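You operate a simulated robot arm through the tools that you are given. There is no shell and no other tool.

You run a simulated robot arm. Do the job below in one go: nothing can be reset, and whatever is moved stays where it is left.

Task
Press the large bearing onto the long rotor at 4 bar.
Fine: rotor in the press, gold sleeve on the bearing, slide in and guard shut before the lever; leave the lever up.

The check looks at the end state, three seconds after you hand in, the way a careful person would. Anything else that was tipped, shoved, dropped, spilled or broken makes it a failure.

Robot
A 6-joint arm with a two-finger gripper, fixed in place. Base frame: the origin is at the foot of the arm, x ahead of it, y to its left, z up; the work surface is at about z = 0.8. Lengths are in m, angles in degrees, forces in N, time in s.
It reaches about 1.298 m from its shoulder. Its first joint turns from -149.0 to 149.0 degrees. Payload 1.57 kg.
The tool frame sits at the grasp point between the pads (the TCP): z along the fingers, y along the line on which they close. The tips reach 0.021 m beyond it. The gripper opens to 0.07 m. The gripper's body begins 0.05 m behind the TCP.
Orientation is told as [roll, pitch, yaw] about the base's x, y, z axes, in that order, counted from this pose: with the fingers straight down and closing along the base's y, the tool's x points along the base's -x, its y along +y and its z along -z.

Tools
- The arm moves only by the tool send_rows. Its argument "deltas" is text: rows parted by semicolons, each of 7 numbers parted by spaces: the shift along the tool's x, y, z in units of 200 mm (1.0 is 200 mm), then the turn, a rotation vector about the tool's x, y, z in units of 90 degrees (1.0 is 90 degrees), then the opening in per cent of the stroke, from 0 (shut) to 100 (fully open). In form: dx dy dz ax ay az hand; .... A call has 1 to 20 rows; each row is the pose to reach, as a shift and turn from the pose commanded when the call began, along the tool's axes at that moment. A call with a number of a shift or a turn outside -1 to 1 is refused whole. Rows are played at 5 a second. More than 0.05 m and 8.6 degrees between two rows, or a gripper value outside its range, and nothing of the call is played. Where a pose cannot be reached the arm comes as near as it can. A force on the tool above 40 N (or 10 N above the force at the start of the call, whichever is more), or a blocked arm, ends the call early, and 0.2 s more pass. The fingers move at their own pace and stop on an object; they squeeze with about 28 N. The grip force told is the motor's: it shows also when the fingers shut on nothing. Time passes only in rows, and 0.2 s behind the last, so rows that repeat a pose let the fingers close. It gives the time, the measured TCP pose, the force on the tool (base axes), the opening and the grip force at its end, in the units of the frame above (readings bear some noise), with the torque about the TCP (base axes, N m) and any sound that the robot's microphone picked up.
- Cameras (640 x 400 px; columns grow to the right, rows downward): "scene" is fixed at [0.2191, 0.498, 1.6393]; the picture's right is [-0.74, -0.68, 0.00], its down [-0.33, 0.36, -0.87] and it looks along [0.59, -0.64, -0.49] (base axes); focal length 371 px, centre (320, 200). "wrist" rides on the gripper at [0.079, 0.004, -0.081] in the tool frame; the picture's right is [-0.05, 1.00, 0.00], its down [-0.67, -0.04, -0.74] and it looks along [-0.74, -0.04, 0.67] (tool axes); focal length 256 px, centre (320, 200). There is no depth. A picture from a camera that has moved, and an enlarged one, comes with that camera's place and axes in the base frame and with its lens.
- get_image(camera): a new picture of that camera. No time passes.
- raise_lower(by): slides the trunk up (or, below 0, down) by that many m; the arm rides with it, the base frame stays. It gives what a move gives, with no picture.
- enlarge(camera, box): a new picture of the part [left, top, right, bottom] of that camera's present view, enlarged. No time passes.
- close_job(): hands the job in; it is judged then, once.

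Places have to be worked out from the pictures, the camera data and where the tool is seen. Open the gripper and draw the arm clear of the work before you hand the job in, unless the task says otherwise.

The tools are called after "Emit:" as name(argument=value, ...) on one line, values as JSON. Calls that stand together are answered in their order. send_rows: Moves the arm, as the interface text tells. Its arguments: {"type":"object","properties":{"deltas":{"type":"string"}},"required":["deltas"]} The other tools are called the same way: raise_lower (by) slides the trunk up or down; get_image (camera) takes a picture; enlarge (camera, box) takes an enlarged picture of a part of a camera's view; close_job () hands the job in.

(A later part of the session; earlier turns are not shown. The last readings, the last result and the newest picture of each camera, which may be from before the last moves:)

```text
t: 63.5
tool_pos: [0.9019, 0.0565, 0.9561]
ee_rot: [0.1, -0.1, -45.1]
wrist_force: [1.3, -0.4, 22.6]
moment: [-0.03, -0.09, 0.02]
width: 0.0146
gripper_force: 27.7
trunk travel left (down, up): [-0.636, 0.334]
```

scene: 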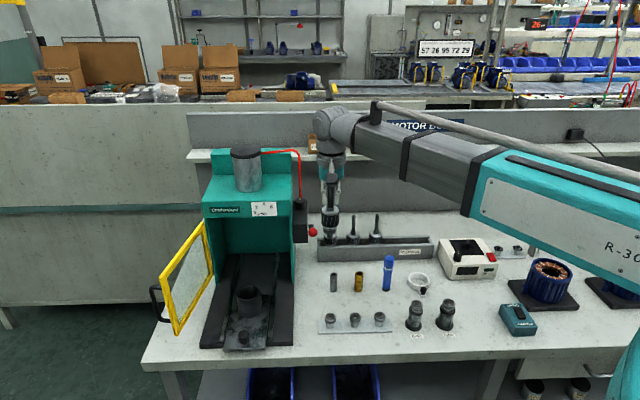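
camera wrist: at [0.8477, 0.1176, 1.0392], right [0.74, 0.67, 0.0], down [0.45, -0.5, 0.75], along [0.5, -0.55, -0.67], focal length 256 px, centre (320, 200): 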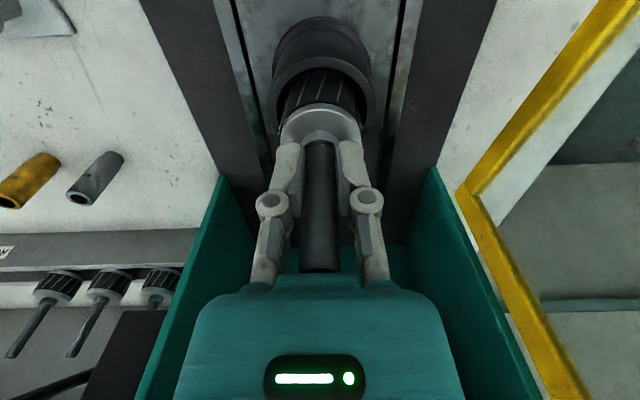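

Now the reaction is centred (almost no moment) and it sits ~1 mm deeper than before. I ease the load, release the rotor, and back straight up to inspect how it sits.

Emit:
raise_lower(by=0.0015)

Emit:
send_rows(deltas="0 0 0 0 0 0 20; 0 0 0 0 0 0 30; 0 0 0 0 0 0 45; 0 0 0 0 0 0 60; 0 0 0 0 0 0 60")

Emit:
enlarge(camera="scene", box=[220, 240, 280, 310])

Emit:
enlarge(camera="wrist", box=[230, 20, 410, 280])

```text
t: 64.0
tool_pos: [0.9025, 0.0575, 0.9569]
ee_rot: [0.0, 0.1, -45.1]
wrist_force: [-1.9, 1.3, 7.2]
moment: [0.02, 0.17, -0.01]
width: 0.0143
gripper_force: 27.8
trunk travel left (down, up): [-0.637, 0.333]
```

```text
t: 65.2
tool_pos: [0.9034, 0.0575, 0.9562]
ee_rot: [0.0, 0.0, -45.1]
wrist_force: [0.4, -0.8, -0.5]
moment: [0.03, -0.01, -0.02]
width: 0.0418
gripper_force: 0.2
trunk travel left (down, up): [-0.637, 0.333]
```

```text
5.71 times, centred on (250, 275) of scene
camera zoom: at [0.2191, 0.498, 1.6393], right [-0.74, -0.68, 0.0], down [-0.33, 0.36, -0.87], along [0.59, -0.64, -0.49], focal length 2121 px, centre (720, -229)
```

zoom: 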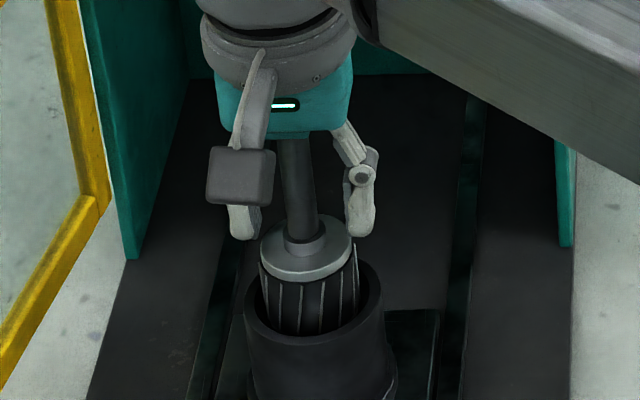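

```text
1.54 times, centred on (320, 150) of wrist
camera zoom: at [0.8504, 0.1152, 1.0368], right [0.74, 0.67, 0.0], down [0.45, -0.5, 0.74], along [0.5, -0.55, -0.67], focal length 394 px, centre (320, 277)
```

zoom: 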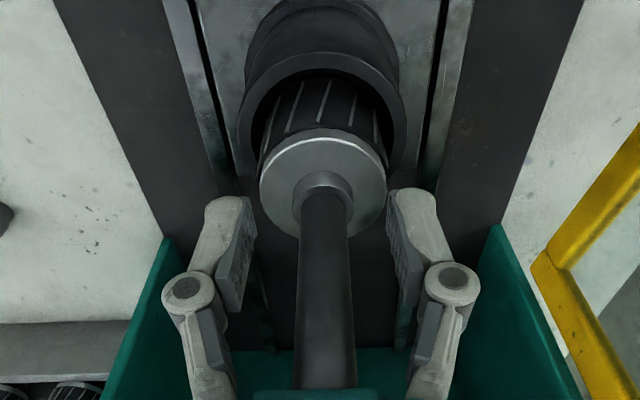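

Released and standing upright in the cup. I raise straight up clear of the shaft and inspect from above.

Emit:
raise_lower(by=0.12)

Emit:
get_image(camera="wrist")

Emit:
enlarge(camera="wrist", box=[260, 0, 380, 120])

Emit:
enlarge(camera="scene", box=[225, 240, 275, 310])

```text
t: 66.7
tool_pos: [0.9038, 0.0564, 1.0748]
ee_rot: [0.0, 0.0, -44.9]
wrist_force: [-0.2, 0.2, 0.6]
moment: [0.02, 0.0, 0.03]
width: 0.0418
gripper_force: 0.0
trunk travel left (down, up): [-0.757, 0.213]
```

```text
taken
camera wrist: at [0.8505, 0.1152, 1.1567], right [0.74, 0.67, 0.0], down [0.45, -0.5, 0.74], along [0.5, -0.55, -0.67], focal length 256 px, centre (320, 200)
```

wrist: 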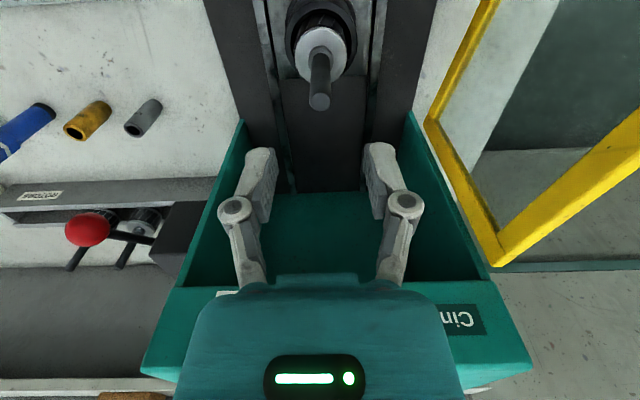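

```text
3.33 times, centred on (320, 60) of wrist
camera zoom: at [0.8505, 0.1152, 1.1567], right [0.74, 0.67, 0.0], down [0.45, -0.5, 0.74], along [0.5, -0.55, -0.67], focal length 853 px, centre (320, 667)
```

zoom: 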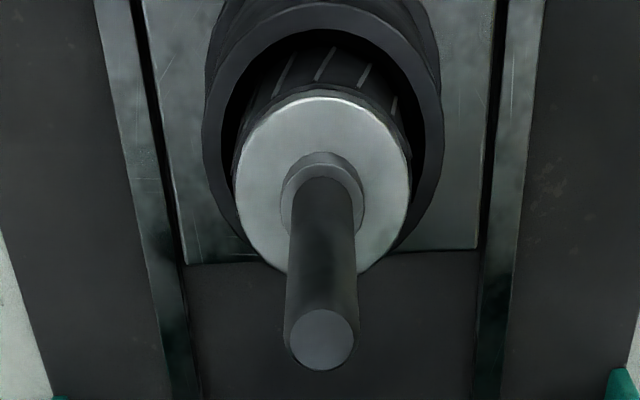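

```text
5.71 times, centred on (250, 275) of scene
camera zoom: at [0.2191, 0.498, 1.6393], right [-0.74, -0.68, 0.0], down [-0.33, 0.36, -0.87], along [0.59, -0.64, -0.49], focal length 2121 px, centre (720, -229)
```

zoom: 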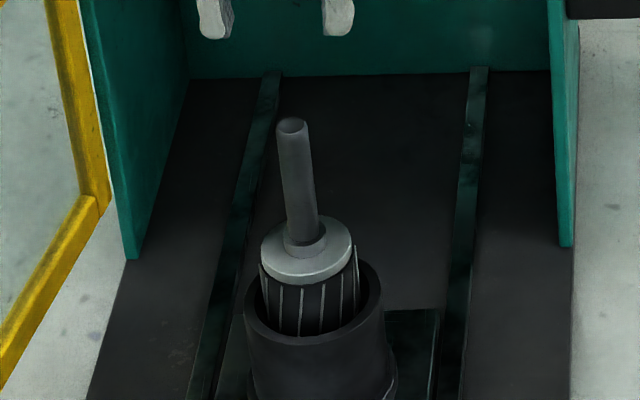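

The rotor stands upright and centred in the cup; by my numbers the stub bottom is at the slide plate level, so it is seated. Next I go to the 6202 bearing stand, raising first and travelling along the bench front.

Emit:
raise_lower(by=0.12)

Emit:
send_rows(deltas="0.1 -0.2 0 0 0 0 100; 0.2 -0.4 0 0 0 0 100; 0.3 -0.6 0 0 0 0 100; 0.4 -0.8 0 0 0 0 100; 0.45 -1.0 0 0 0 0 100")

Emit:
send_rows(deltas="0.05 -0.2 0 0 0 0 100; 0.1 -0.4 0 0 0 0 100; 0.15 -0.6 0 0 0 0 100; 0.2 -0.8 0 0 0 0 100; 0.2 -1.0 0 0 0 0 100")

Emit:
get_image(camera="wrist")

Emit:
get_image(camera="scene")

```text
t: 68.2
tool_pos: [0.9043, 0.0571, 1.1956]
ee_rot: [-0.1, 0.0, -44.9]
wrist_force: [0.4, -0.4, 0.2]
moment: [0.0, 0.01, -0.01]
width: 0.042
gripper_force: 0.0
trunk travel left (down, up): [-0.877, 0.093]
```

```text
t: 69.4
tool_pos: [0.6991, -0.0235, 1.1968]
ee_rot: [0.1, 0.0, -45.0]
wrist_force: [0.1, 0.8, 0.5]
moment: [0.01, -0.01, -0.02]
width: 0.0701
gripper_force: 0.0
trunk travel left (down, up): [-0.877, 0.093]
```

```text
t: 70.6
tool_pos: [0.5299, -0.1356, 1.196]
ee_rot: [0.0, 0.1, -45.0]
wrist_force: [0.3, 0.8, 1.0]
moment: [-0.01, 0.01, 0.0]
width: 0.07
gripper_force: 0.0
out of reach, approached as far as the arm can: row 3
trunk travel left (down, up): [-0.877, 0.093]
```

```text
taken
camera wrist: at [0.4766, -0.0767, 1.2771], right [0.74, 0.67, 0.0], down [0.45, -0.5, 0.74], along [0.5, -0.55, -0.67], focal length 256 px, centre (320, 200)
```

wrist: 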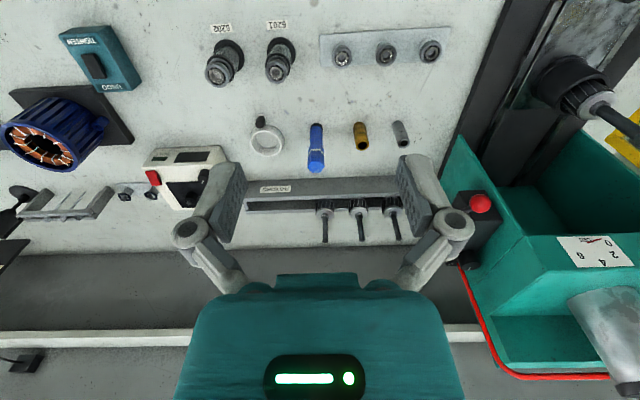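

```text
taken
```

scene: 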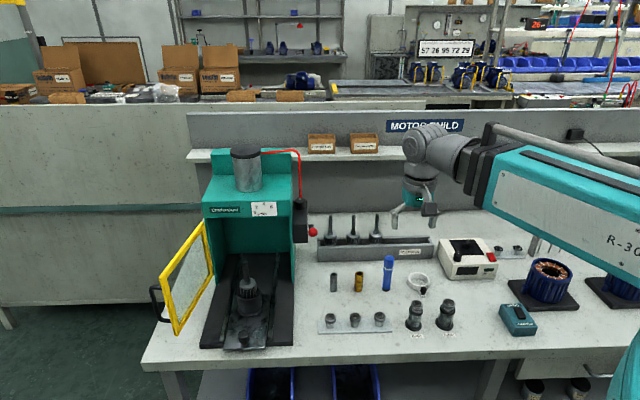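

I can see both bearing stands; I zoom to read labels and locate the 6202 bearing.

Emit:
enlarge(camera="wrist", box=[180, 10, 310, 100])

Emit:
enlarge(camera="scene", box=[395, 290, 465, 340])

Emit:
enlarge(camera="wrist", box=[310, 20, 460, 170])

```text
4.44 times, centred on (245, 55) of wrist
camera zoom: at [0.4766, -0.0767, 1.2771], right [0.74, 0.67, 0.0], down [0.45, -0.5, 0.74], along [0.5, -0.55, -0.67], focal length 1138 px, centre (653, 844)
```

zoom: 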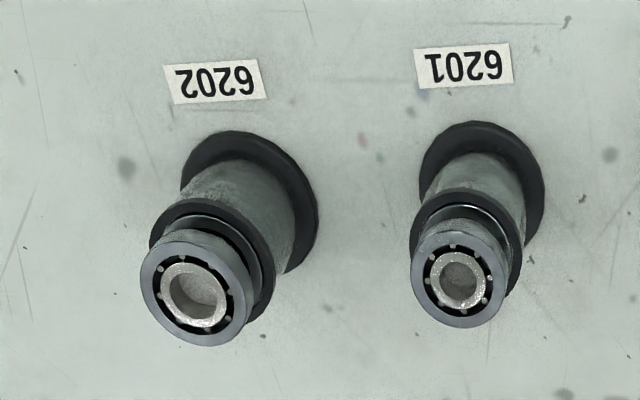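

```text
8.00 times, centred on (430, 315) of scene
camera zoom: at [0.2191, 0.498, 1.6393], right [-0.74, -0.68, 0.0], down [-0.33, 0.36, -0.87], along [0.59, -0.64, -0.49], focal length 2969 px, centre (-560, -720)
```

zoom: 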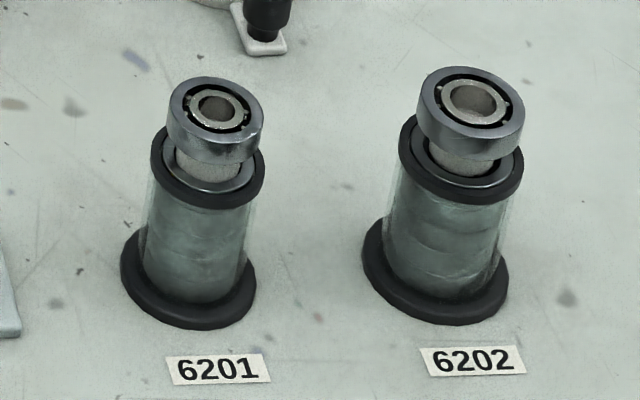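

```text
2.67 times, centred on (385, 95) of wrist
camera zoom: at [0.4766, -0.0767, 1.2771], right [0.74, 0.67, 0.0], down [0.45, -0.5, 0.74], along [0.5, -0.55, -0.67], focal length 683 px, centre (147, 480)
```

zoom: 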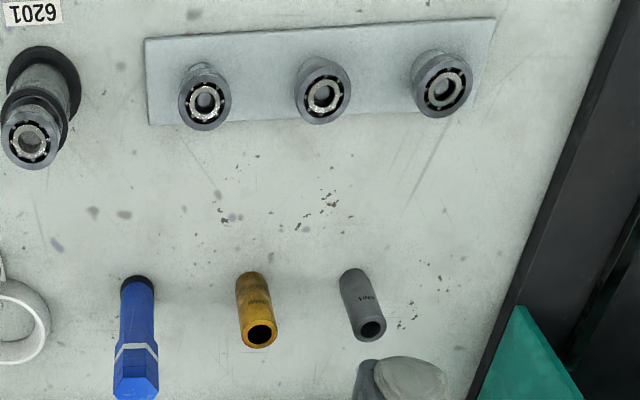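

Before fetching the bearing I want certainty on the rotor's seat: my size estimates suggest its stub may be standing on the cup floor rather than in the hole. I go back over the cup and view it from the side (yaw +45°).

Emit:
send_rows(deltas="-0.05 0.2 0 0 0 0 60; -0.1 0.4 0 0 0 0 60; -0.15 0.6 0 0 0 0 60; -0.2 0.8 0 0 0 0 60; -0.2 1.0 0 0 0 0 60")

Emit:
send_rows(deltas="-0.1 0.2 0 0 0 -0.08 60; -0.2 0.4 0 0 0 -0.16 60; -0.3 0.6 0 0 0 -0.24 60; -0.4 0.8 0 0 0 -0.32 60; -0.45 1.0 0 0 0 -0.4 60; -0.45 1.0 0 0 0 -0.48 60; -0.45 1.0 0 0 0 -0.56 60; -0.45 1.0 0 0 0 -0.64 60; -0.45 1.0 0 0 0 -0.72 60; -0.45 1.0 0 0 0 -0.8 60; -0.45 1.0 0 0 0 -0.88 60; -0.45 1.0 0 0 0 -0.96 60; -0.45 1.0 0 0 0 -1.0 60")

Emit:
raise_lower(by=-0.12)

Emit:
get_image(camera="wrist")

Emit:
enlarge(camera="wrist", box=[250, 0, 390, 120])

```text
t: 71.8
tool_pos: [0.7007, -0.0194, 1.1951]
ee_rot: [0.0, 0.0, -45.0]
wrist_force: [0.0, 0.5, -0.6]
moment: [0.01, 0.01, 0.01]
width: 0.0418
gripper_force: 0.0
trunk travel left (down, up): [-0.877, 0.093]
```

```text
t: 74.6
tool_pos: [0.9031, 0.0578, 1.1952]
ee_rot: [0.0, 0.0, 45.1]
wrist_force: [-0.1, 0.1, 0.0]
moment: [-0.02, -0.01, -0.03]
width: 0.0419
gripper_force: 0.1
trunk travel left (down, up): [-0.877, 0.093]
```

```text
t: 76.1
tool_pos: [0.9039, 0.057, 1.0757]
ee_rot: [0.0, 0.0, 45.0]
wrist_force: [0.7, 0.6, -0.6]
moment: [0.01, 0.01, -0.03]
width: 0.0421
gripper_force: 0.1
trunk travel left (down, up): [-0.757, 0.213]
```

```text
taken
camera wrist: at [0.8437, 0.0035, 1.157], right [-0.67, 0.74, 0.0], down [0.5, 0.45, 0.74], along [0.55, 0.5, -0.67], focal length 256 px, centre (320, 200)
```

wrist: 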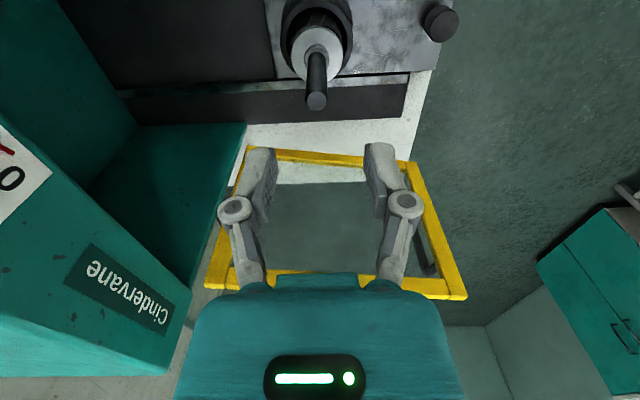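

```text
3.33 times, centred on (320, 60) of wrist
camera zoom: at [0.8437, 0.0035, 1.157], right [-0.67, 0.74, 0.0], down [0.5, 0.45, 0.74], along [0.55, 0.5, -0.67], focal length 853 px, centre (320, 667)
```

zoom: 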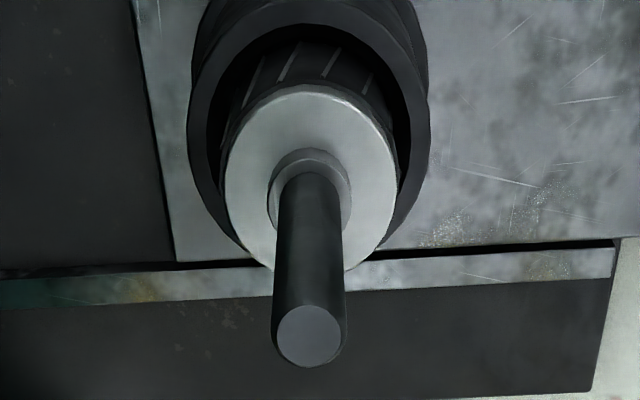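

From this side the rotor sits ~1.5–1.7 mm toward the front of the cup centre – enough for the stub to miss the hole. I regrip at this yaw (fingers close along depth, so it is centred in depth), then shift it back ~1.7 mm.

Emit:
send_rows(deltas="0 -0.0135 0 0 0 0 60; 0 -0.0135 0 0 0 0 60")

Emit:
raise_lower(by=-0.118)

Emit:
send_rows(deltas="0 0 0 0 0 0 40; 0 0 0 0 0 0 20; 0 0 0 0 0 0 0; 0 0 0 0 0 0 0; 0 0 0 0 0 0 0")

Emit:
raise_lower(by=0.003)

```text
t: 76.7
tool_pos: [0.9064, 0.0549, 1.0751]
ee_rot: [0.0, -0.1, 45.1]
wrist_force: [-0.2, 1.3, -0.3]
moment: [-0.02, 0.0, -0.03]
width: 0.0422
gripper_force: 0.2
trunk travel left (down, up): [-0.757, 0.213]
```

```text
t: 78.2
tool_pos: [0.9047, 0.0558, 0.9578]
ee_rot: [0.1, 0.1, 45.1]
wrist_force: [0.0, -0.5, -0.1]
moment: [0.01, -0.01, -0.03]
width: 0.0418
gripper_force: 0.0
trunk travel left (down, up): [-0.639, 0.331]
```

```text
t: 79.4
tool_pos: [0.9051, 0.0556, 0.9572]
ee_rot: [0.0, 0.0, 45.0]
wrist_force: [0.3, 0.7, 0.5]
moment: [0.03, -0.01, -0.01]
width: 0.0141
gripper_force: 28.1
trunk travel left (down, up): [-0.639, 0.331]
```

```text
t: 79.9
tool_pos: [0.9056, 0.0562, 0.9595]
ee_rot: [0.0, 0.0, 45.0]
wrist_force: [0.4, -0.5, -5.5]
moment: [-0.02, -0.01, 0.03]
width: 0.0142
gripper_force: 28.2
trunk travel left (down, up): [-0.642, 0.328]
```

Regripped and hanging freely. I shift 1.7 mm deeper and lower again to feel whether it goes further down than before.

Emit:
send_rows(deltas="0 -0.0085 0 0 0 0 0; 0 -0.0085 0 0 0 0 0")

Emit:
raise_lower(by=-0.003)

Emit:
raise_lower(by=-0.002)

```text
t: 80.5
tool_pos: [0.9069, 0.0534, 0.9597]
ee_rot: [0.1, 0.0, 45.0]
wrist_force: [-1.0, 0.8, -6.5]
moment: [0.08, 0.12, 0.0]
width: 0.0139
gripper_force: 27.7
trunk travel left (down, up): [-0.642, 0.328]
```

```text
t: 81.0
tool_pos: [0.9072, 0.054, 0.9568]
ee_rot: [0.0, 0.1, 45.0]
wrist_force: [1.0, 0.7, -5.8]
moment: [0.03, 0.02, 0.01]
width: 0.0141
gripper_force: 27.6
trunk travel left (down, up): [-0.639, 0.331]
```

```text
t: 81.5
tool_pos: [0.9058, 0.0541, 0.9577]
ee_rot: [-0.1, -0.1, 45.0]
wrist_force: [2.8, 3.4, 19.4]
moment: [0.38, -0.38, 0.01]
width: 0.0143
gripper_force: 28.0
trunk travel left (down, up): [-0.637, 0.333]
```

Contact recurs at the same height even when centred. I lighten the load and do a tiny raster (±1.2 mm) to make sure no hole captures the stub.

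Emit:
raise_lower(by=0.001)

Emit:
send_rows(deltas="0 0.006 0 0 0 0 0; 0 0.006 0 0 0 0 0")

Emit:
send_rows(deltas="0.006 -0.004 0 0 0 0 0; 0.006 -0.004 0 0 0 0 0")

Emit:
send_rows(deltas="-0.012 0 0 0 0 0 0; -0.012 0 0 0 0 0 0")

```text
t: 82.1
tool_pos: [0.9055, 0.0548, 0.9579]
ee_rot: [0.0, 0.0, 45.0]
wrist_force: [2.8, 4.2, 11.0]
moment: [0.45, -0.3, 0.0]
width: 0.0143
gripper_force: 28.1
trunk travel left (down, up): [-0.638, 0.332]
```

```text
t: 82.7
tool_pos: [0.9041, 0.0558, 0.9563]
ee_rot: [0.0, 0.0, 45.0]
wrist_force: [3.1, 1.9, 9.9]
moment: [0.3, -0.38, -0.03]
width: 0.0142
gripper_force: 27.3
trunk travel left (down, up): [-0.638, 0.332]
```

```text
t: 83.3
tool_pos: [0.905, 0.0537, 0.9582]
ee_rot: [0.1, 0.0, 45.0]
wrist_force: [4.8, 4.9, 8.7]
moment: [0.62, -0.54, 0.01]
width: 0.0143
gripper_force: 28.1
trunk travel left (down, up): [-0.638, 0.332]
```

```text
t: 83.9
tool_pos: [0.9062, 0.0538, 0.9575]
ee_rot: [0.0, 0.1, 45.0]
wrist_force: [-3.0, -2.4, 3.7]
moment: [-0.23, 0.43, 0.01]
width: 0.0143
gripper_force: 28.3
trunk travel left (down, up): [-0.638, 0.332]
```

The stub is resting on the cup floor at z ≈ 0.837 (about plate level) and there is no deeper pocket, so the rotor is properly down. I move to the neutral sideways position and release.

Emit:
send_rows(deltas="0.003 0 0 0 0 0 0; 0.003 0 0 0 0 0 0")

Emit:
send_rows(deltas="0 0 0 0 0 0 22; 0 0 0 0 0 0 30; 0 0 0 0 0 0 45; 0 0 0 0 0 0 60; 0 0 0 0 0 0 60")

Emit:
raise_lower(by=0.118)

Emit:
enlarge(camera="wrist", box=[250, 0, 390, 120])

Emit:
enlarge(camera="scene", box=[225, 240, 275, 310])

```text
t: 84.5
tool_pos: [0.9048, 0.0558, 0.9568]
ee_rot: [-0.1, 0.1, 45.0]
wrist_force: [-2.4, -4.5, 3.5]
moment: [-0.5, 0.35, 0.04]
width: 0.0143
gripper_force: 28.5
trunk travel left (down, up): [-0.638, 0.332]
```

```text
t: 85.7
tool_pos: [0.9058, 0.0553, 0.9571]
ee_rot: [-0.1, 0.0, 45.1]
wrist_force: [0.3, 0.0, -0.1]
moment: [-0.01, -0.02, 0.01]
width: 0.0419
gripper_force: 0.0
trunk travel left (down, up): [-0.638, 0.332]
```

```text
t: 87.1
tool_pos: [0.906, 0.054, 1.0754]
ee_rot: [0.0, 0.1, 44.9]
wrist_force: [-0.7, 0.2, -1.2]
moment: [0.03, 0.03, 0.02]
width: 0.0421
gripper_force: 0.1
trunk travel left (down, up): [-0.756, 0.214]
```

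```text
3.33 times, centred on (320, 60) of wrist
camera zoom: at [0.8467, 0.0008, 1.1558], right [-0.67, 0.74, 0.0], down [0.5, 0.45, 0.74], along [0.55, 0.5, -0.67], focal length 853 px, centre (320, 667)
```

zoom: 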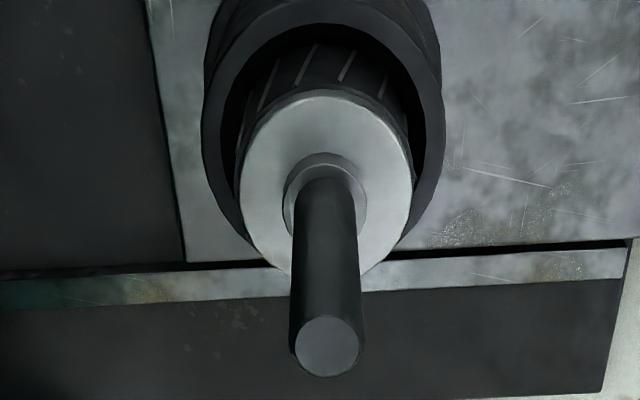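

```text
5.71 times, centred on (250, 275) of scene
camera zoom: at [0.2191, 0.498, 1.6393], right [-0.74, -0.68, 0.0], down [-0.33, 0.36, -0.87], along [0.59, -0.64, -0.49], focal length 2121 px, centre (720, -229)
```

zoom: 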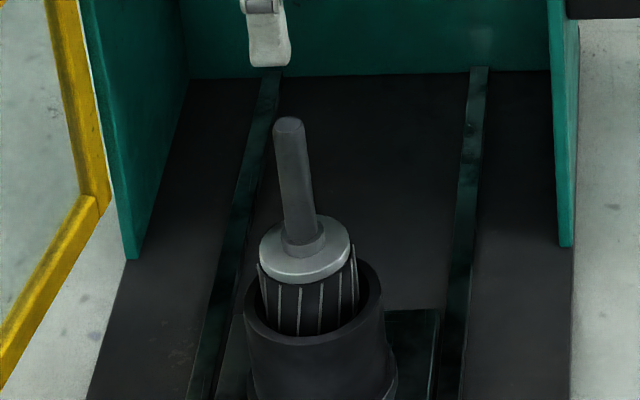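

The rotor still shows about 1.2 mm left / 0.8 mm front offset from the cup axis, right at the limit where a recess could be missed. I regrip once more, lift 3 mm, correct to the exact centre, and lower to double-check.

Emit:
raise_lower(by=-0.118)

Emit:
send_rows(deltas="0 0 0 0 0 0 40; 0 0 0 0 0 0 20; 0 0 0 0 0 0 0; 0 0 0 0 0 0 0; 0 0 0 0 0 0 0")

Emit:
raise_lower(by=0.004)

Emit:
send_rows(deltas="0.006 0 0 0 0 0 0; 0.006 0 0 0 0 0 0")

Emit:
enlarge(camera="scene", box=[230, 255, 270, 305])

Emit:
enlarge(camera="wrist", box=[250, 20, 390, 140])

```text
t: 88.6
tool_pos: [0.9056, 0.0537, 0.9561]
ee_rot: [-0.1, 0.0, 45.0]
wrist_force: [0.2, -0.2, -0.5]
moment: [-0.02, -0.02, 0.0]
width: 0.0419
gripper_force: 0.1
trunk travel left (down, up): [-0.638, 0.332]
```

```text
t: 89.8
tool_pos: [0.907, 0.0544, 0.9554]
ee_rot: [0.0, 0.0, 45.0]
wrist_force: [0.3, -1.3, 0.6]
moment: [0.02, -0.04, 0.0]
width: 0.0143
gripper_force: 27.9
trunk travel left (down, up): [-0.638, 0.332]
```

```text
t: 90.3
tool_pos: [0.9071, 0.0551, 0.9596]
ee_rot: [-0.1, 0.0, 45.0]
wrist_force: [0.2, -0.2, -6.0]
moment: [-0.04, 0.03, -0.02]
width: 0.0144
gripper_force: 27.3
trunk travel left (down, up): [-0.642, 0.328]
```

```text
t: 91.0
tool_pos: [0.9053, 0.054, 0.9597]
ee_rot: [0.1, 0.0, 45.0]
wrist_force: [-0.3, -0.5, -5.7]
moment: [-0.01, -0.01, -0.02]
width: 0.0143
gripper_force: 28.0
trunk travel left (down, up): [-0.642, 0.328]
```

```text
8.00 times, centred on (250, 280) of scene
camera zoom: at [0.2191, 0.498, 1.6393], right [-0.74, -0.68, 0.0], down [-0.33, 0.36, -0.87], along [0.59, -0.64, -0.49], focal length 2969 px, centre (880, -440)
```

zoom: 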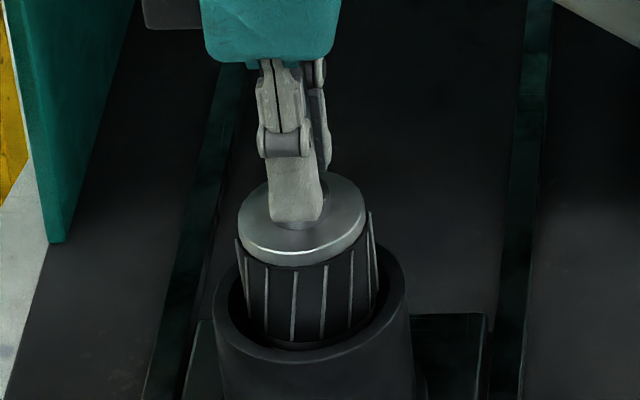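

```text
3.33 times, centred on (320, 80) of wrist
camera zoom: at [0.8462, -0.0006, 1.0414], right [-0.67, 0.74, 0.0], down [0.5, 0.45, 0.74], along [0.55, 0.5, -0.67], focal length 853 px, centre (320, 600)
```

zoom: 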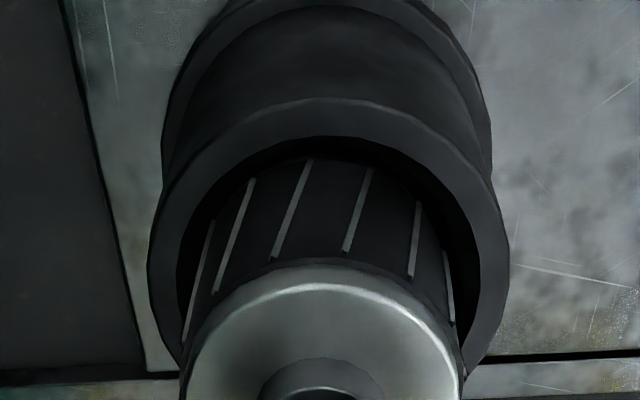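

Left-right is now within ~0.4 mm. I zoom in further to compare body and bore edges in depth direction at the same height.

Emit:
enlarge(camera="wrist", box=[285, 55, 355, 115])

Emit:
enlarge(camera="wrist", box=[290, 90, 350, 140])

```text
6.67 times, centred on (320, 85) of wrist
camera zoom: at [0.8462, -0.0006, 1.0414], right [-0.67, 0.74, 0.0], down [0.5, 0.45, 0.74], along [0.55, 0.5, -0.67], focal length 1707 px, centre (320, 967)
```

zoom: 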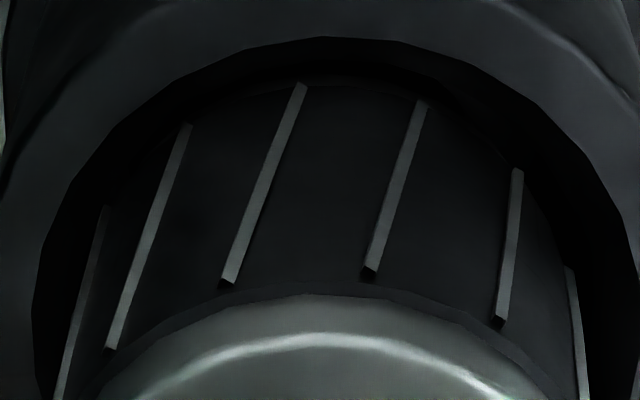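

```text
8.00 times, centred on (320, 115) of wrist
camera zoom: at [0.8462, -0.0006, 1.0414], right [-0.67, 0.74, 0.0], down [0.5, 0.45, 0.74], along [0.55, 0.5, -0.67], focal length 2048 px, centre (320, 880)
```

zoom: 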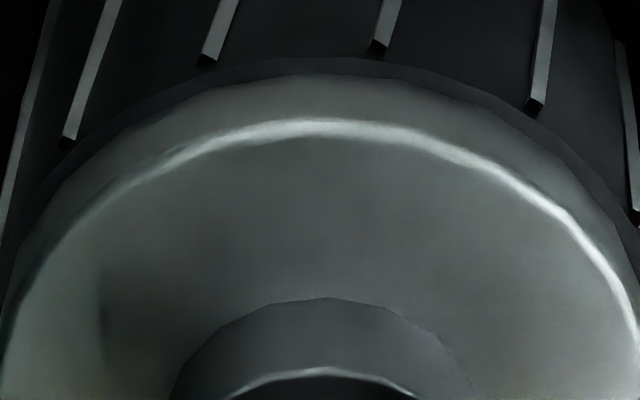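

The body is ~1.6 mm deep of the bore centre (left gap 27 px, right gap 62 px). I shift 1.6 mm forward and lower.

Emit:
send_rows(deltas="0 0.008 0 0 0 0 0; 0 0.008 0 0 0 0 0")

Emit:
enlarge(camera="wrist", box=[285, 55, 355, 115])

Emit:
raise_lower(by=-0.004)

Emit:
raise_lower(by=-0.002)

```text
t: 91.5
tool_pos: [0.9043, 0.055, 0.961]
ee_rot: [0.0, -0.1, 45.1]
wrist_force: [-0.4, -0.3, -5.7]
moment: [-0.04, 0.0, -0.02]
width: 0.0143
gripper_force: 27.5
trunk travel left (down, up): [-0.642, 0.328]
```

```text
6.67 times, centred on (320, 85) of wrist
camera zoom: at [0.8453, 0.0013, 1.0414], right [-0.67, 0.74, 0.0], down [0.5, 0.45, 0.74], along [0.55, 0.5, -0.67], focal length 1707 px, centre (320, 967)
```

zoom: 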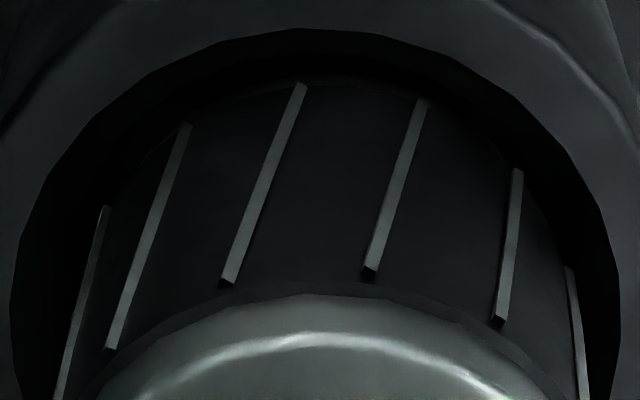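

```text
t: 92.1
tool_pos: [0.9045, 0.0545, 0.9562]
ee_rot: [0.0, -0.1, 45.0]
wrist_force: [-0.4, -0.2, -3.9]
moment: [-0.06, 0.05, -0.04]
width: 0.0144
gripper_force: 28.3
trunk travel left (down, up): [-0.638, 0.332]
```

```text
t: 92.6
tool_pos: [0.902, 0.0558, 0.9559]
ee_rot: [0.0, -0.1, 45.0]
wrist_force: [3.5, 4.1, 17.4]
moment: [0.41, -0.41, 0.01]
width: 0.0145
gripper_force: 28.0
trunk travel left (down, up): [-0.636, 0.334]
```

Now centred in both directions within ~0.5 mm and it still lands at the same height, so that is the true seat. I release it and rise.

Emit:
raise_lower(by=0.0015)

Emit:
send_rows(deltas="0 0 0 0 0 0 22; 0 0 0 0 0 0 30; 0 0 0 0 0 0 45; 0 0 0 0 0 0 60; 0 0 0 0 0 0 60")

Emit:
raise_lower(by=0.12)

Emit:
enlarge(camera="wrist", box=[250, 0, 390, 120])

Emit:
enlarge(camera="scene", box=[225, 240, 275, 310])

```text
t: 93.1
tool_pos: [0.9026, 0.0551, 0.9561]
ee_rot: [0.0, 0.0, 44.9]
wrist_force: [3.2, 3.5, 3.6]
moment: [0.48, -0.24, 0.01]
width: 0.0141
gripper_force: 27.7
trunk travel left (down, up): [-0.638, 0.332]
```

```text
t: 94.3
tool_pos: [0.9037, 0.0536, 0.956]
ee_rot: [-0.1, 0.0, 44.9]
wrist_force: [-0.2, -0.6, 0.1]
moment: [-0.02, 0.0, 0.0]
width: 0.0421
gripper_force: 0.1
trunk travel left (down, up): [-0.638, 0.332]
```

```text
t: 95.8
tool_pos: [0.9042, 0.0549, 1.076]
ee_rot: [0.0, -0.1, 45.0]
wrist_force: [0.6, -0.4, -0.5]
moment: [-0.01, 0.02, 0.02]
width: 0.042
gripper_force: 0.1
trunk travel left (down, up): [-0.758, 0.212]
```

```text
3.33 times, centred on (320, 60) of wrist
camera zoom: at [0.845, 0.0012, 1.1573], right [-0.67, 0.74, 0.0], down [0.5, 0.45, 0.74], along [0.55, 0.5, -0.67], focal length 853 px, centre (320, 667)
```

zoom: 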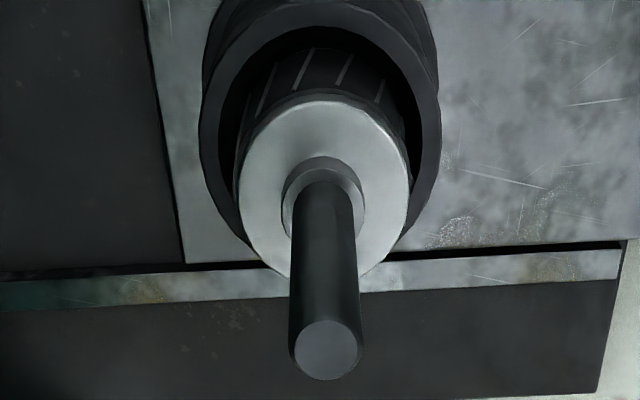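

```text
5.71 times, centred on (250, 275) of scene
camera zoom: at [0.2191, 0.498, 1.6393], right [-0.74, -0.68, 0.0], down [-0.33, 0.36, -0.87], along [0.59, -0.64, -0.49], focal length 2121 px, centre (720, -229)
```

zoom: 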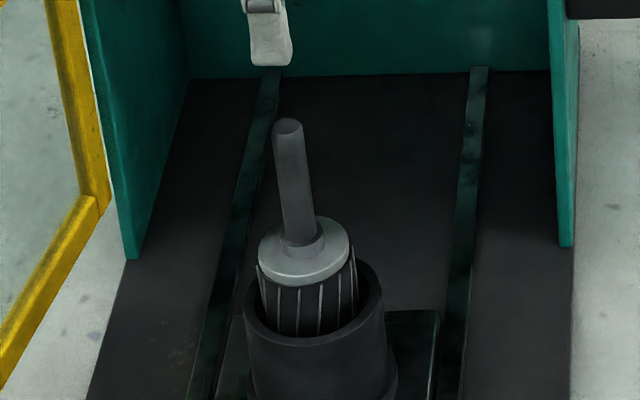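

The scene view shows the released rotor leaning ~1.5° sideways, meaning its stub may be half on an edge while the body looked centred. I rotate to -45° so the pads straighten it in the left-right plane when regripped.

Emit:
send_rows(deltas="0 0 0 0 0 0.0833 60; 0 0 0 0 0 0.1667 60; 0 0 0 0 0 0.25 60; 0 0 0 0 0 0.3333 60; 0 0 0 0 0 0.4167 60; 0 0 0 0 0 0.5 60; 0 0 0 0 0 0.5833 60; 0 0 0 0 0 0.6667 60; 0 0 0 0 0 0.75 60; 0 0 0 0 0 0.8333 60; 0 0 0 0 0 0.9167 60; 0 0 0 0 0 1.0 60")

Emit:
enlarge(camera="wrist", box=[250, 0, 390, 120])

```text
t: 98.4
tool_pos: [0.9043, 0.0557, 1.0757]
ee_rot: [0.0, -0.1, -45.2]
wrist_force: [-0.2, -0.2, -0.9]
moment: [-0.02, 0.03, -0.01]
width: 0.0419
gripper_force: 0.0
trunk travel left (down, up): [-0.758, 0.212]
```

```text
3.33 times, centred on (320, 60) of wrist
camera zoom: at [0.8506, 0.1141, 1.1573], right [0.75, 0.67, 0.0], down [0.44, -0.5, 0.74], along [0.5, -0.56, -0.67], focal length 853 px, centre (320, 667)
```

zoom: 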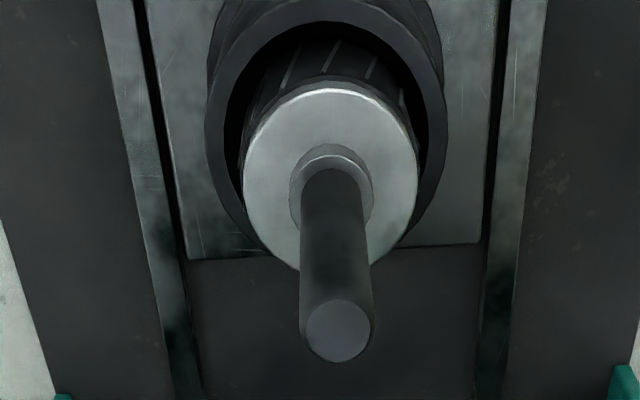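

The wrist view shows a ~0.8° lean to the left with the tip ~3 mm left of the TCP. I shift 2 mm left to the cup axis, regrip to straighten it, press it gently down, and release.

Emit:
send_rows(deltas="0 0.011 0 0 0 0 60; 0 0.011 0 0 0 0 60")

Emit:
raise_lower(by=-0.119)

Emit:
send_rows(deltas="0 0 0 0 0 0 40; 0 0 0 0 0 0 20; 0 0 0 0 0 0 0; 0 0 0 0 0 0 0; 0 0 0 0 0 0 0")

Emit:
raise_lower(by=-0.002)

Emit:
enlarge(camera="wrist", box=[285, 55, 355, 115])

```text
t: 99.0
tool_pos: [0.9059, 0.0564, 1.0761]
ee_rot: [-0.1, 0.0, -45.0]
wrist_force: [0.1, 0.0, -0.1]
moment: [-0.02, -0.02, -0.01]
width: 0.0421
gripper_force: 0.0
trunk travel left (down, up): [-0.758, 0.212]
```

```text
t: 100.5
tool_pos: [0.9055, 0.0581, 0.9559]
ee_rot: [0.0, 0.0, -45.1]
wrist_force: [1.0, -0.6, 0.6]
moment: [0.01, 0.03, 0.01]
width: 0.0422
gripper_force: 0.0
trunk travel left (down, up): [-0.639, 0.331]
```

```text
t: 101.7
tool_pos: [0.9042, 0.0571, 0.9568]
ee_rot: [0.0, -0.1, -45.0]
wrist_force: [0.2, -0.4, 1.1]
moment: [-0.01, -0.02, 0.0]
width: 0.0143
gripper_force: 28.0
trunk travel left (down, up): [-0.639, 0.331]
```

```text
t: 102.2
tool_pos: [0.9043, 0.0562, 0.9572]
ee_rot: [0.1, -0.2, -45.0]
wrist_force: [1.6, -1.4, 21.0]
moment: [-0.16, -0.23, 0.01]
width: 0.0143
gripper_force: 27.9
trunk travel left (down, up): [-0.637, 0.333]
```

```text
6.67 times, centred on (320, 85) of wrist
camera zoom: at [0.8501, 0.1153, 1.0382], right [0.74, 0.67, 0.0], down [0.44, -0.5, 0.75], along [0.5, -0.55, -0.67], focal length 1707 px, centre (320, 967)
```

zoom: 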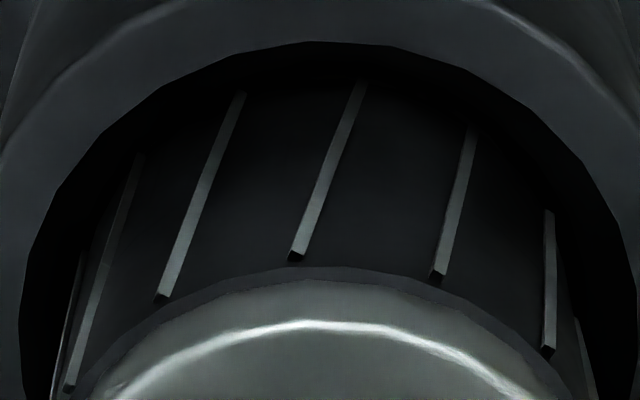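

Pressed centrally with a clean, central reaction at the same height: it is firmly seated and straightened. I release, rise, and check the lean.

Emit:
raise_lower(by=0.0018)

Emit:
send_rows(deltas="0 0 0 0 0 0 22; 0 0 0 0 0 0 30; 0 0 0 0 0 0 45; 0 0 0 0 0 0 60; 0 0 0 0 0 0 60")

Emit:
raise_lower(by=0.12)

Emit:
enlarge(camera="wrist", box=[250, 0, 390, 120])

Emit:
enlarge(camera="scene", box=[225, 240, 275, 310])

```text
t: 102.7
tool_pos: [0.9042, 0.057, 0.9569]
ee_rot: [0.0, -0.1, -45.0]
wrist_force: [-1.6, 0.3, 2.4]
moment: [-0.05, 0.18, 0.02]
width: 0.0143
gripper_force: 27.5
trunk travel left (down, up): [-0.638, 0.332]
```

```text
t: 103.9
tool_pos: [0.9056, 0.0578, 0.9567]
ee_rot: [0.0, 0.1, -45.1]
wrist_force: [-0.7, -0.1, -0.1]
moment: [0.04, -0.03, 0.01]
width: 0.042
gripper_force: 0.1
trunk travel left (down, up): [-0.638, 0.332]
```

```text
t: 105.4
tool_pos: [0.9052, 0.057, 1.0773]
ee_rot: [0.0, 0.0, -44.9]
wrist_force: [0.5, 0.7, -0.5]
moment: [-0.01, -0.03, -0.01]
width: 0.0422
gripper_force: 0.0
trunk travel left (down, up): [-0.758, 0.212]
```

```text
3.33 times, centred on (320, 60) of wrist
camera zoom: at [0.8518, 0.1158, 1.158], right [0.74, 0.67, 0.0], down [0.45, -0.5, 0.74], along [0.5, -0.55, -0.67], focal length 853 px, centre (320, 667)
```

zoom: 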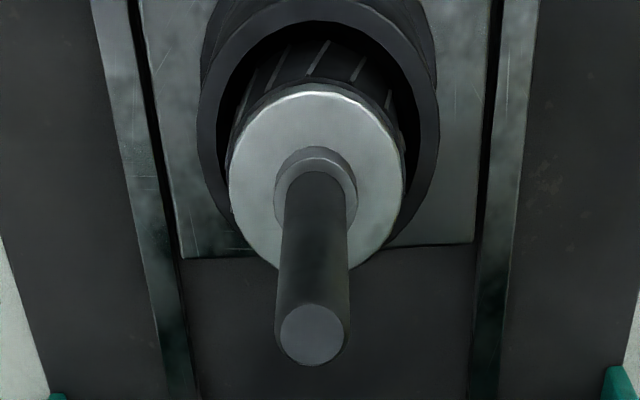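

```text
5.71 times, centred on (250, 275) of scene
camera zoom: at [0.2191, 0.498, 1.6393], right [-0.74, -0.68, 0.0], down [-0.33, 0.36, -0.87], along [0.59, -0.64, -0.49], focal length 2121 px, centre (720, -229)
```

zoom: 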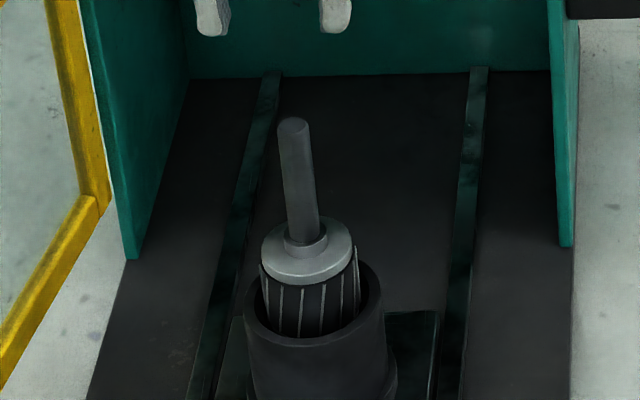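

The rotor now stands nearly vertical (≤0.5° lean), tip near l-offset -1.4 mm from the tool axis. Now to the 6202 bearing: I raise and travel right along the bench at safe height.

Emit:
raise_lower(by=0.1)

Emit:
send_rows(deltas="0.07 -0.2 0 0 0 0 100; 0.14 -0.4 0 0 0 0 100; 0.2 -0.6 0 0 0 0 100; 0.27 -0.8 0 0 0 0 100; 0.28 -1.0 0 0 0 0 100")

Emit:
send_rows(deltas="0 -0.2 0 0 0 0 100; 0 -0.4 0 0 0 0 100; 0 -0.6 0 0 0 0 100; 0 -0.8 0 0 0 0 100; 0 -1.0 0 0 0 0 100")

Emit:
send_rows(deltas="0 -0.2 0 0 0 0 100; 0 -0.4 0 0 0 0 100; 0 -0.6 0 0 0 0 100; 0 -0.81 0 0 0 0 100; 0 -0.81 0 0 0 0 100")

Emit:
get_image(camera="wrist")

```text
t: 106.8
tool_pos: [0.9054, 0.0565, 1.1773]
ee_rot: [0.0, 0.0, -45.0]
wrist_force: [-0.2, 0.2, 0.5]
moment: [0.01, 0.03, 0.01]
width: 0.0422
gripper_force: 0.1
trunk travel left (down, up): [-0.858, 0.112]
```

```text
t: 108.0
tool_pos: [0.7209, -0.0435, 1.177]
ee_rot: [0.1, -0.1, -44.9]
wrist_force: [0.7, -0.3, -0.3]
moment: [0.0, 0.0, 0.01]
width: 0.0698
gripper_force: 0.1
out of reach, approached as far as the arm can: row 5
trunk travel left (down, up): [-0.858, 0.112]
```

```text
t: 109.2
tool_pos: [0.5815, -0.1837, 1.1781]
ee_rot: [0.0, 0.0, -45.0]
wrist_force: [0.3, 0.7, -0.4]
moment: [-0.01, 0.02, 0.0]
width: 0.0701
gripper_force: 0.1
out of reach, approached as far as the arm can: row 3, 4, 5
trunk travel left (down, up): [-0.858, 0.112]
```

```text
t: 110.4
tool_pos: [0.4668, -0.3006, 1.1773]
ee_rot: [0.0, 0.0, -45.0]
wrist_force: [0.6, 0.5, 0.2]
moment: [-0.02, 0.02, -0.02]
width: 0.07
gripper_force: 0.0
out of reach, approached as far as the arm can: row 2, 3, 4
trunk travel left (down, up): [-0.858, 0.112]
```

```text
taken
camera wrist: at [0.4138, -0.2426, 1.2582], right [0.74, 0.67, 0.0], down [0.45, -0.5, 0.74], along [0.5, -0.55, -0.67], focal length 256 px, centre (320, 200)
```

wrist: 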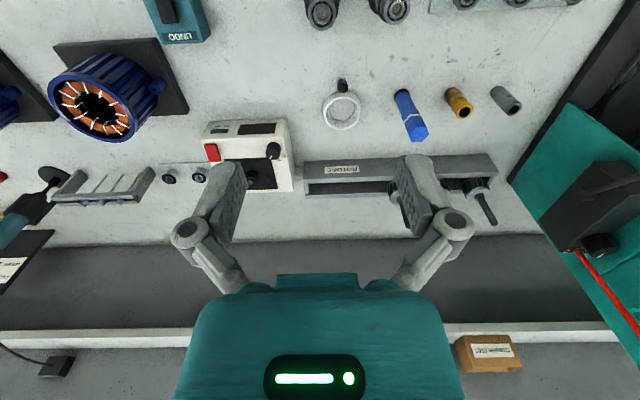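

The bearing is right under the TCP axis as predicted. I lower to get a closer view.

Emit:
raise_lower(by=-0.15)

Emit:
get_image(camera="wrist")

Emit:
enlarge(camera="wrist", box=[260, 20, 380, 110])

Emit:
get_image(camera="scene")

```text
t: 112.1
tool_pos: [0.467, -0.3008, 1.0266]
ee_rot: [0.0, 0.0, -45.0]
wrist_force: [0.2, 0.7, 0.7]
moment: [0.02, 0.02, 0.03]
width: 0.07
gripper_force: 0.0
trunk travel left (down, up): [-0.708, 0.262]
```

```text
taken
camera wrist: at [0.4139, -0.2424, 1.1083], right [0.74, 0.67, 0.0], down [0.45, -0.5, 0.74], along [0.5, -0.55, -0.67], focal length 256 px, centre (320, 200)
```

wrist: 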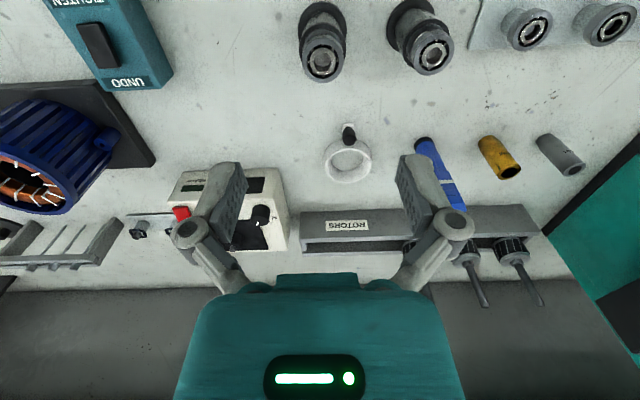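

```text
4.44 times, centred on (320, 65) of wrist
camera zoom: at [0.4139, -0.2424, 1.1083], right [0.74, 0.67, 0.0], down [0.45, -0.5, 0.74], along [0.5, -0.55, -0.67], focal length 1138 px, centre (320, 800)
```

zoom: 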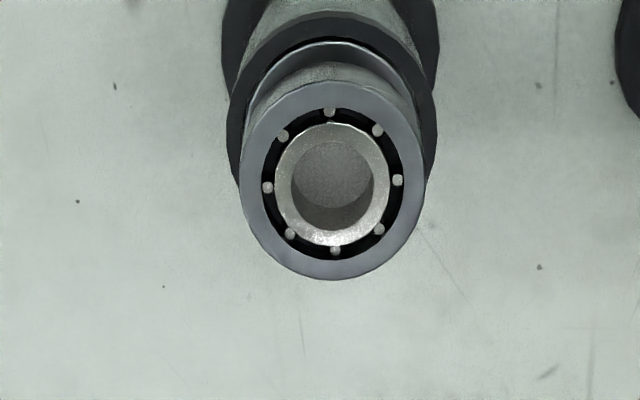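

```text
taken
```

scene: 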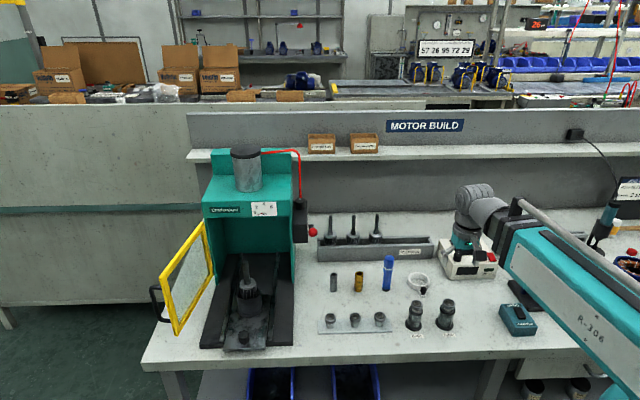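

The bearing centre is ~2.4 mm left of the TCP axis; I correct that and rotate to +45° to measure the depth direction directly.

Emit:
send_rows(deltas="0 0.012 0 0 0 -0.0833 100; 0 0.012 0 0 0 -0.1667 100; 0 0.012 0 0 0 -0.25 100; 0 0.012 0 0 0 -0.3333 100; 0 0.012 0 0 0 -0.4167 100; 0 0.012 0 0 0 -0.5 100; 0 0.012 0 0 0 -0.5833 100; 0 0.012 0 0 0 -0.6667 100; 0 0.012 0 0 0 -0.75 100; 0 0.012 0 0 0 -0.8333 100; 0 0.012 0 0 0 -0.9167 100; 0 0.012 0 0 0 -1.0 100")

Emit:
enlarge(camera="wrist", box=[260, 20, 380, 110])

Emit:
get_image(camera="wrist")

```text
t: 114.7
tool_pos: [0.4697, -0.298, 1.0267]
ee_rot: [0.0, 0.0, 45.1]
wrist_force: [0.9, 0.3, 0.8]
moment: [-0.02, -0.01, -0.02]
width: 0.0701
gripper_force: 0.2
trunk travel left (down, up): [-0.708, 0.262]
```

```text
4.44 times, centred on (320, 65) of wrist
camera zoom: at [0.4111, -0.3527, 1.1083], right [-0.67, 0.74, 0.0], down [0.5, 0.45, 0.74], along [0.55, 0.5, -0.67], focal length 1138 px, centre (320, 800)
```

zoom: 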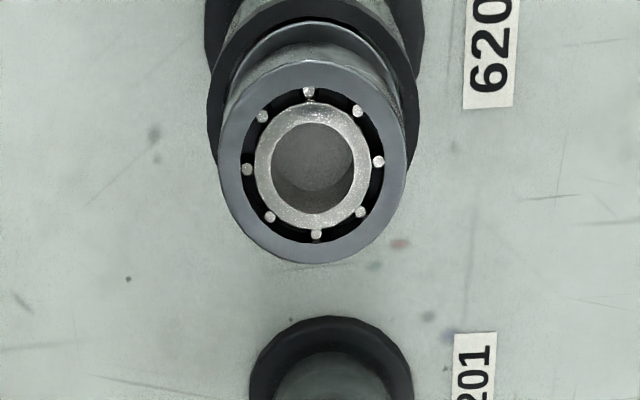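

```text
taken
camera wrist: at [0.4111, -0.3527, 1.1083], right [-0.67, 0.74, 0.0], down [0.5, 0.45, 0.74], along [0.55, 0.5, -0.67], focal length 256 px, centre (320, 200)
```

wrist: 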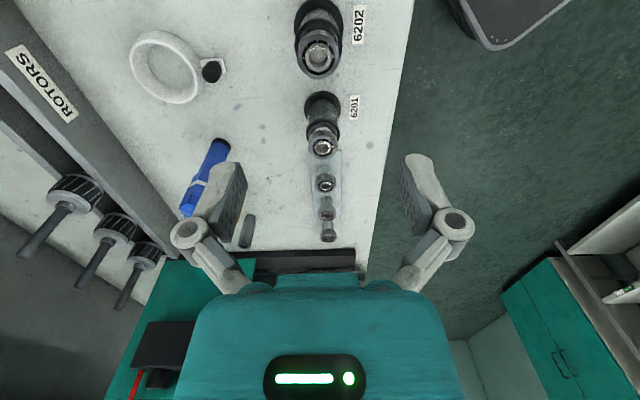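

Combining both views gives the bearing at +2.6 mm depth and -1.2 mm left-right from the TCP, top at z ≈ 0.875. I apply the correction and lower over the bearing.

Emit:
send_rows(deltas="0.006 -0.013 0 0 0 0 80; 0.006 -0.013 0 0 0 0 80")

Emit:
raise_lower(by=-0.11)

Emit:
get_image(camera="wrist")

Emit:
enlarge(camera="scene", box=[390, 240, 490, 340])

```text
t: 115.3
tool_pos: [0.4699, -0.3004, 1.0265]
ee_rot: [0.1, 0.0, 45.0]
wrist_force: [-1.1, 0.0, -0.6]
moment: [-0.02, -0.03, 0.0]
width: 0.0561
gripper_force: 0.1
trunk travel left (down, up): [-0.708, 0.262]
```

```text
t: 116.7
tool_pos: [0.4698, -0.3007, 0.9173]
ee_rot: [0.0, 0.1, 45.0]
wrist_force: [0.7, 0.4, -0.5]
moment: [0.03, -0.03, -0.01]
width: 0.056
gripper_force: 0.1
trunk travel left (down, up): [-0.598, 0.372]
```

```text
taken
camera wrist: at [0.4113, -0.355, 0.9983], right [-0.67, 0.74, 0.0], down [0.5, 0.45, 0.74], along [0.55, 0.5, -0.67], focal length 256 px, centre (320, 200)
```

wrist: 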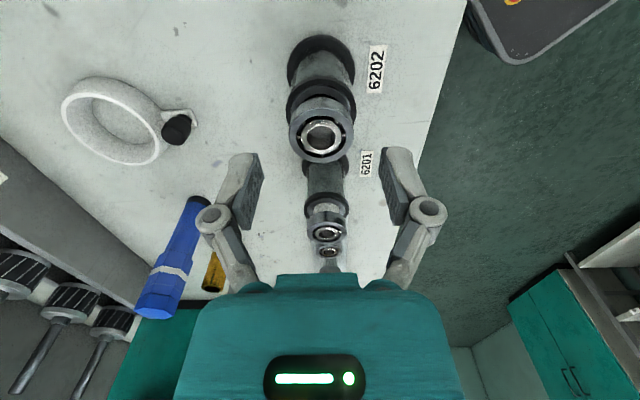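

```text
4.00 times, centred on (440, 290) of scene
camera zoom: at [0.2191, 0.498, 1.6393], right [-0.74, -0.68, 0.0], down [-0.33, 0.36, -0.87], along [0.59, -0.64, -0.49], focal length 1484 px, centre (-160, -160)
```

zoom: 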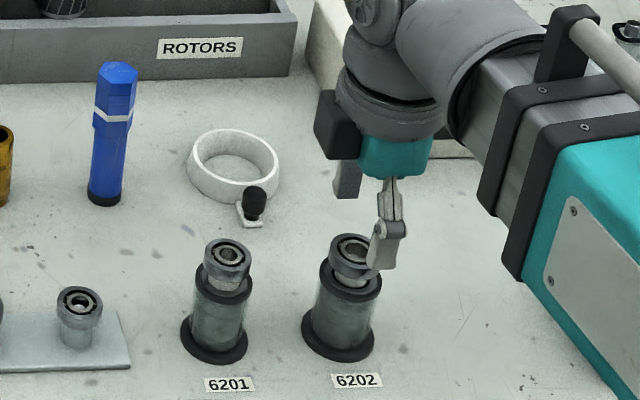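

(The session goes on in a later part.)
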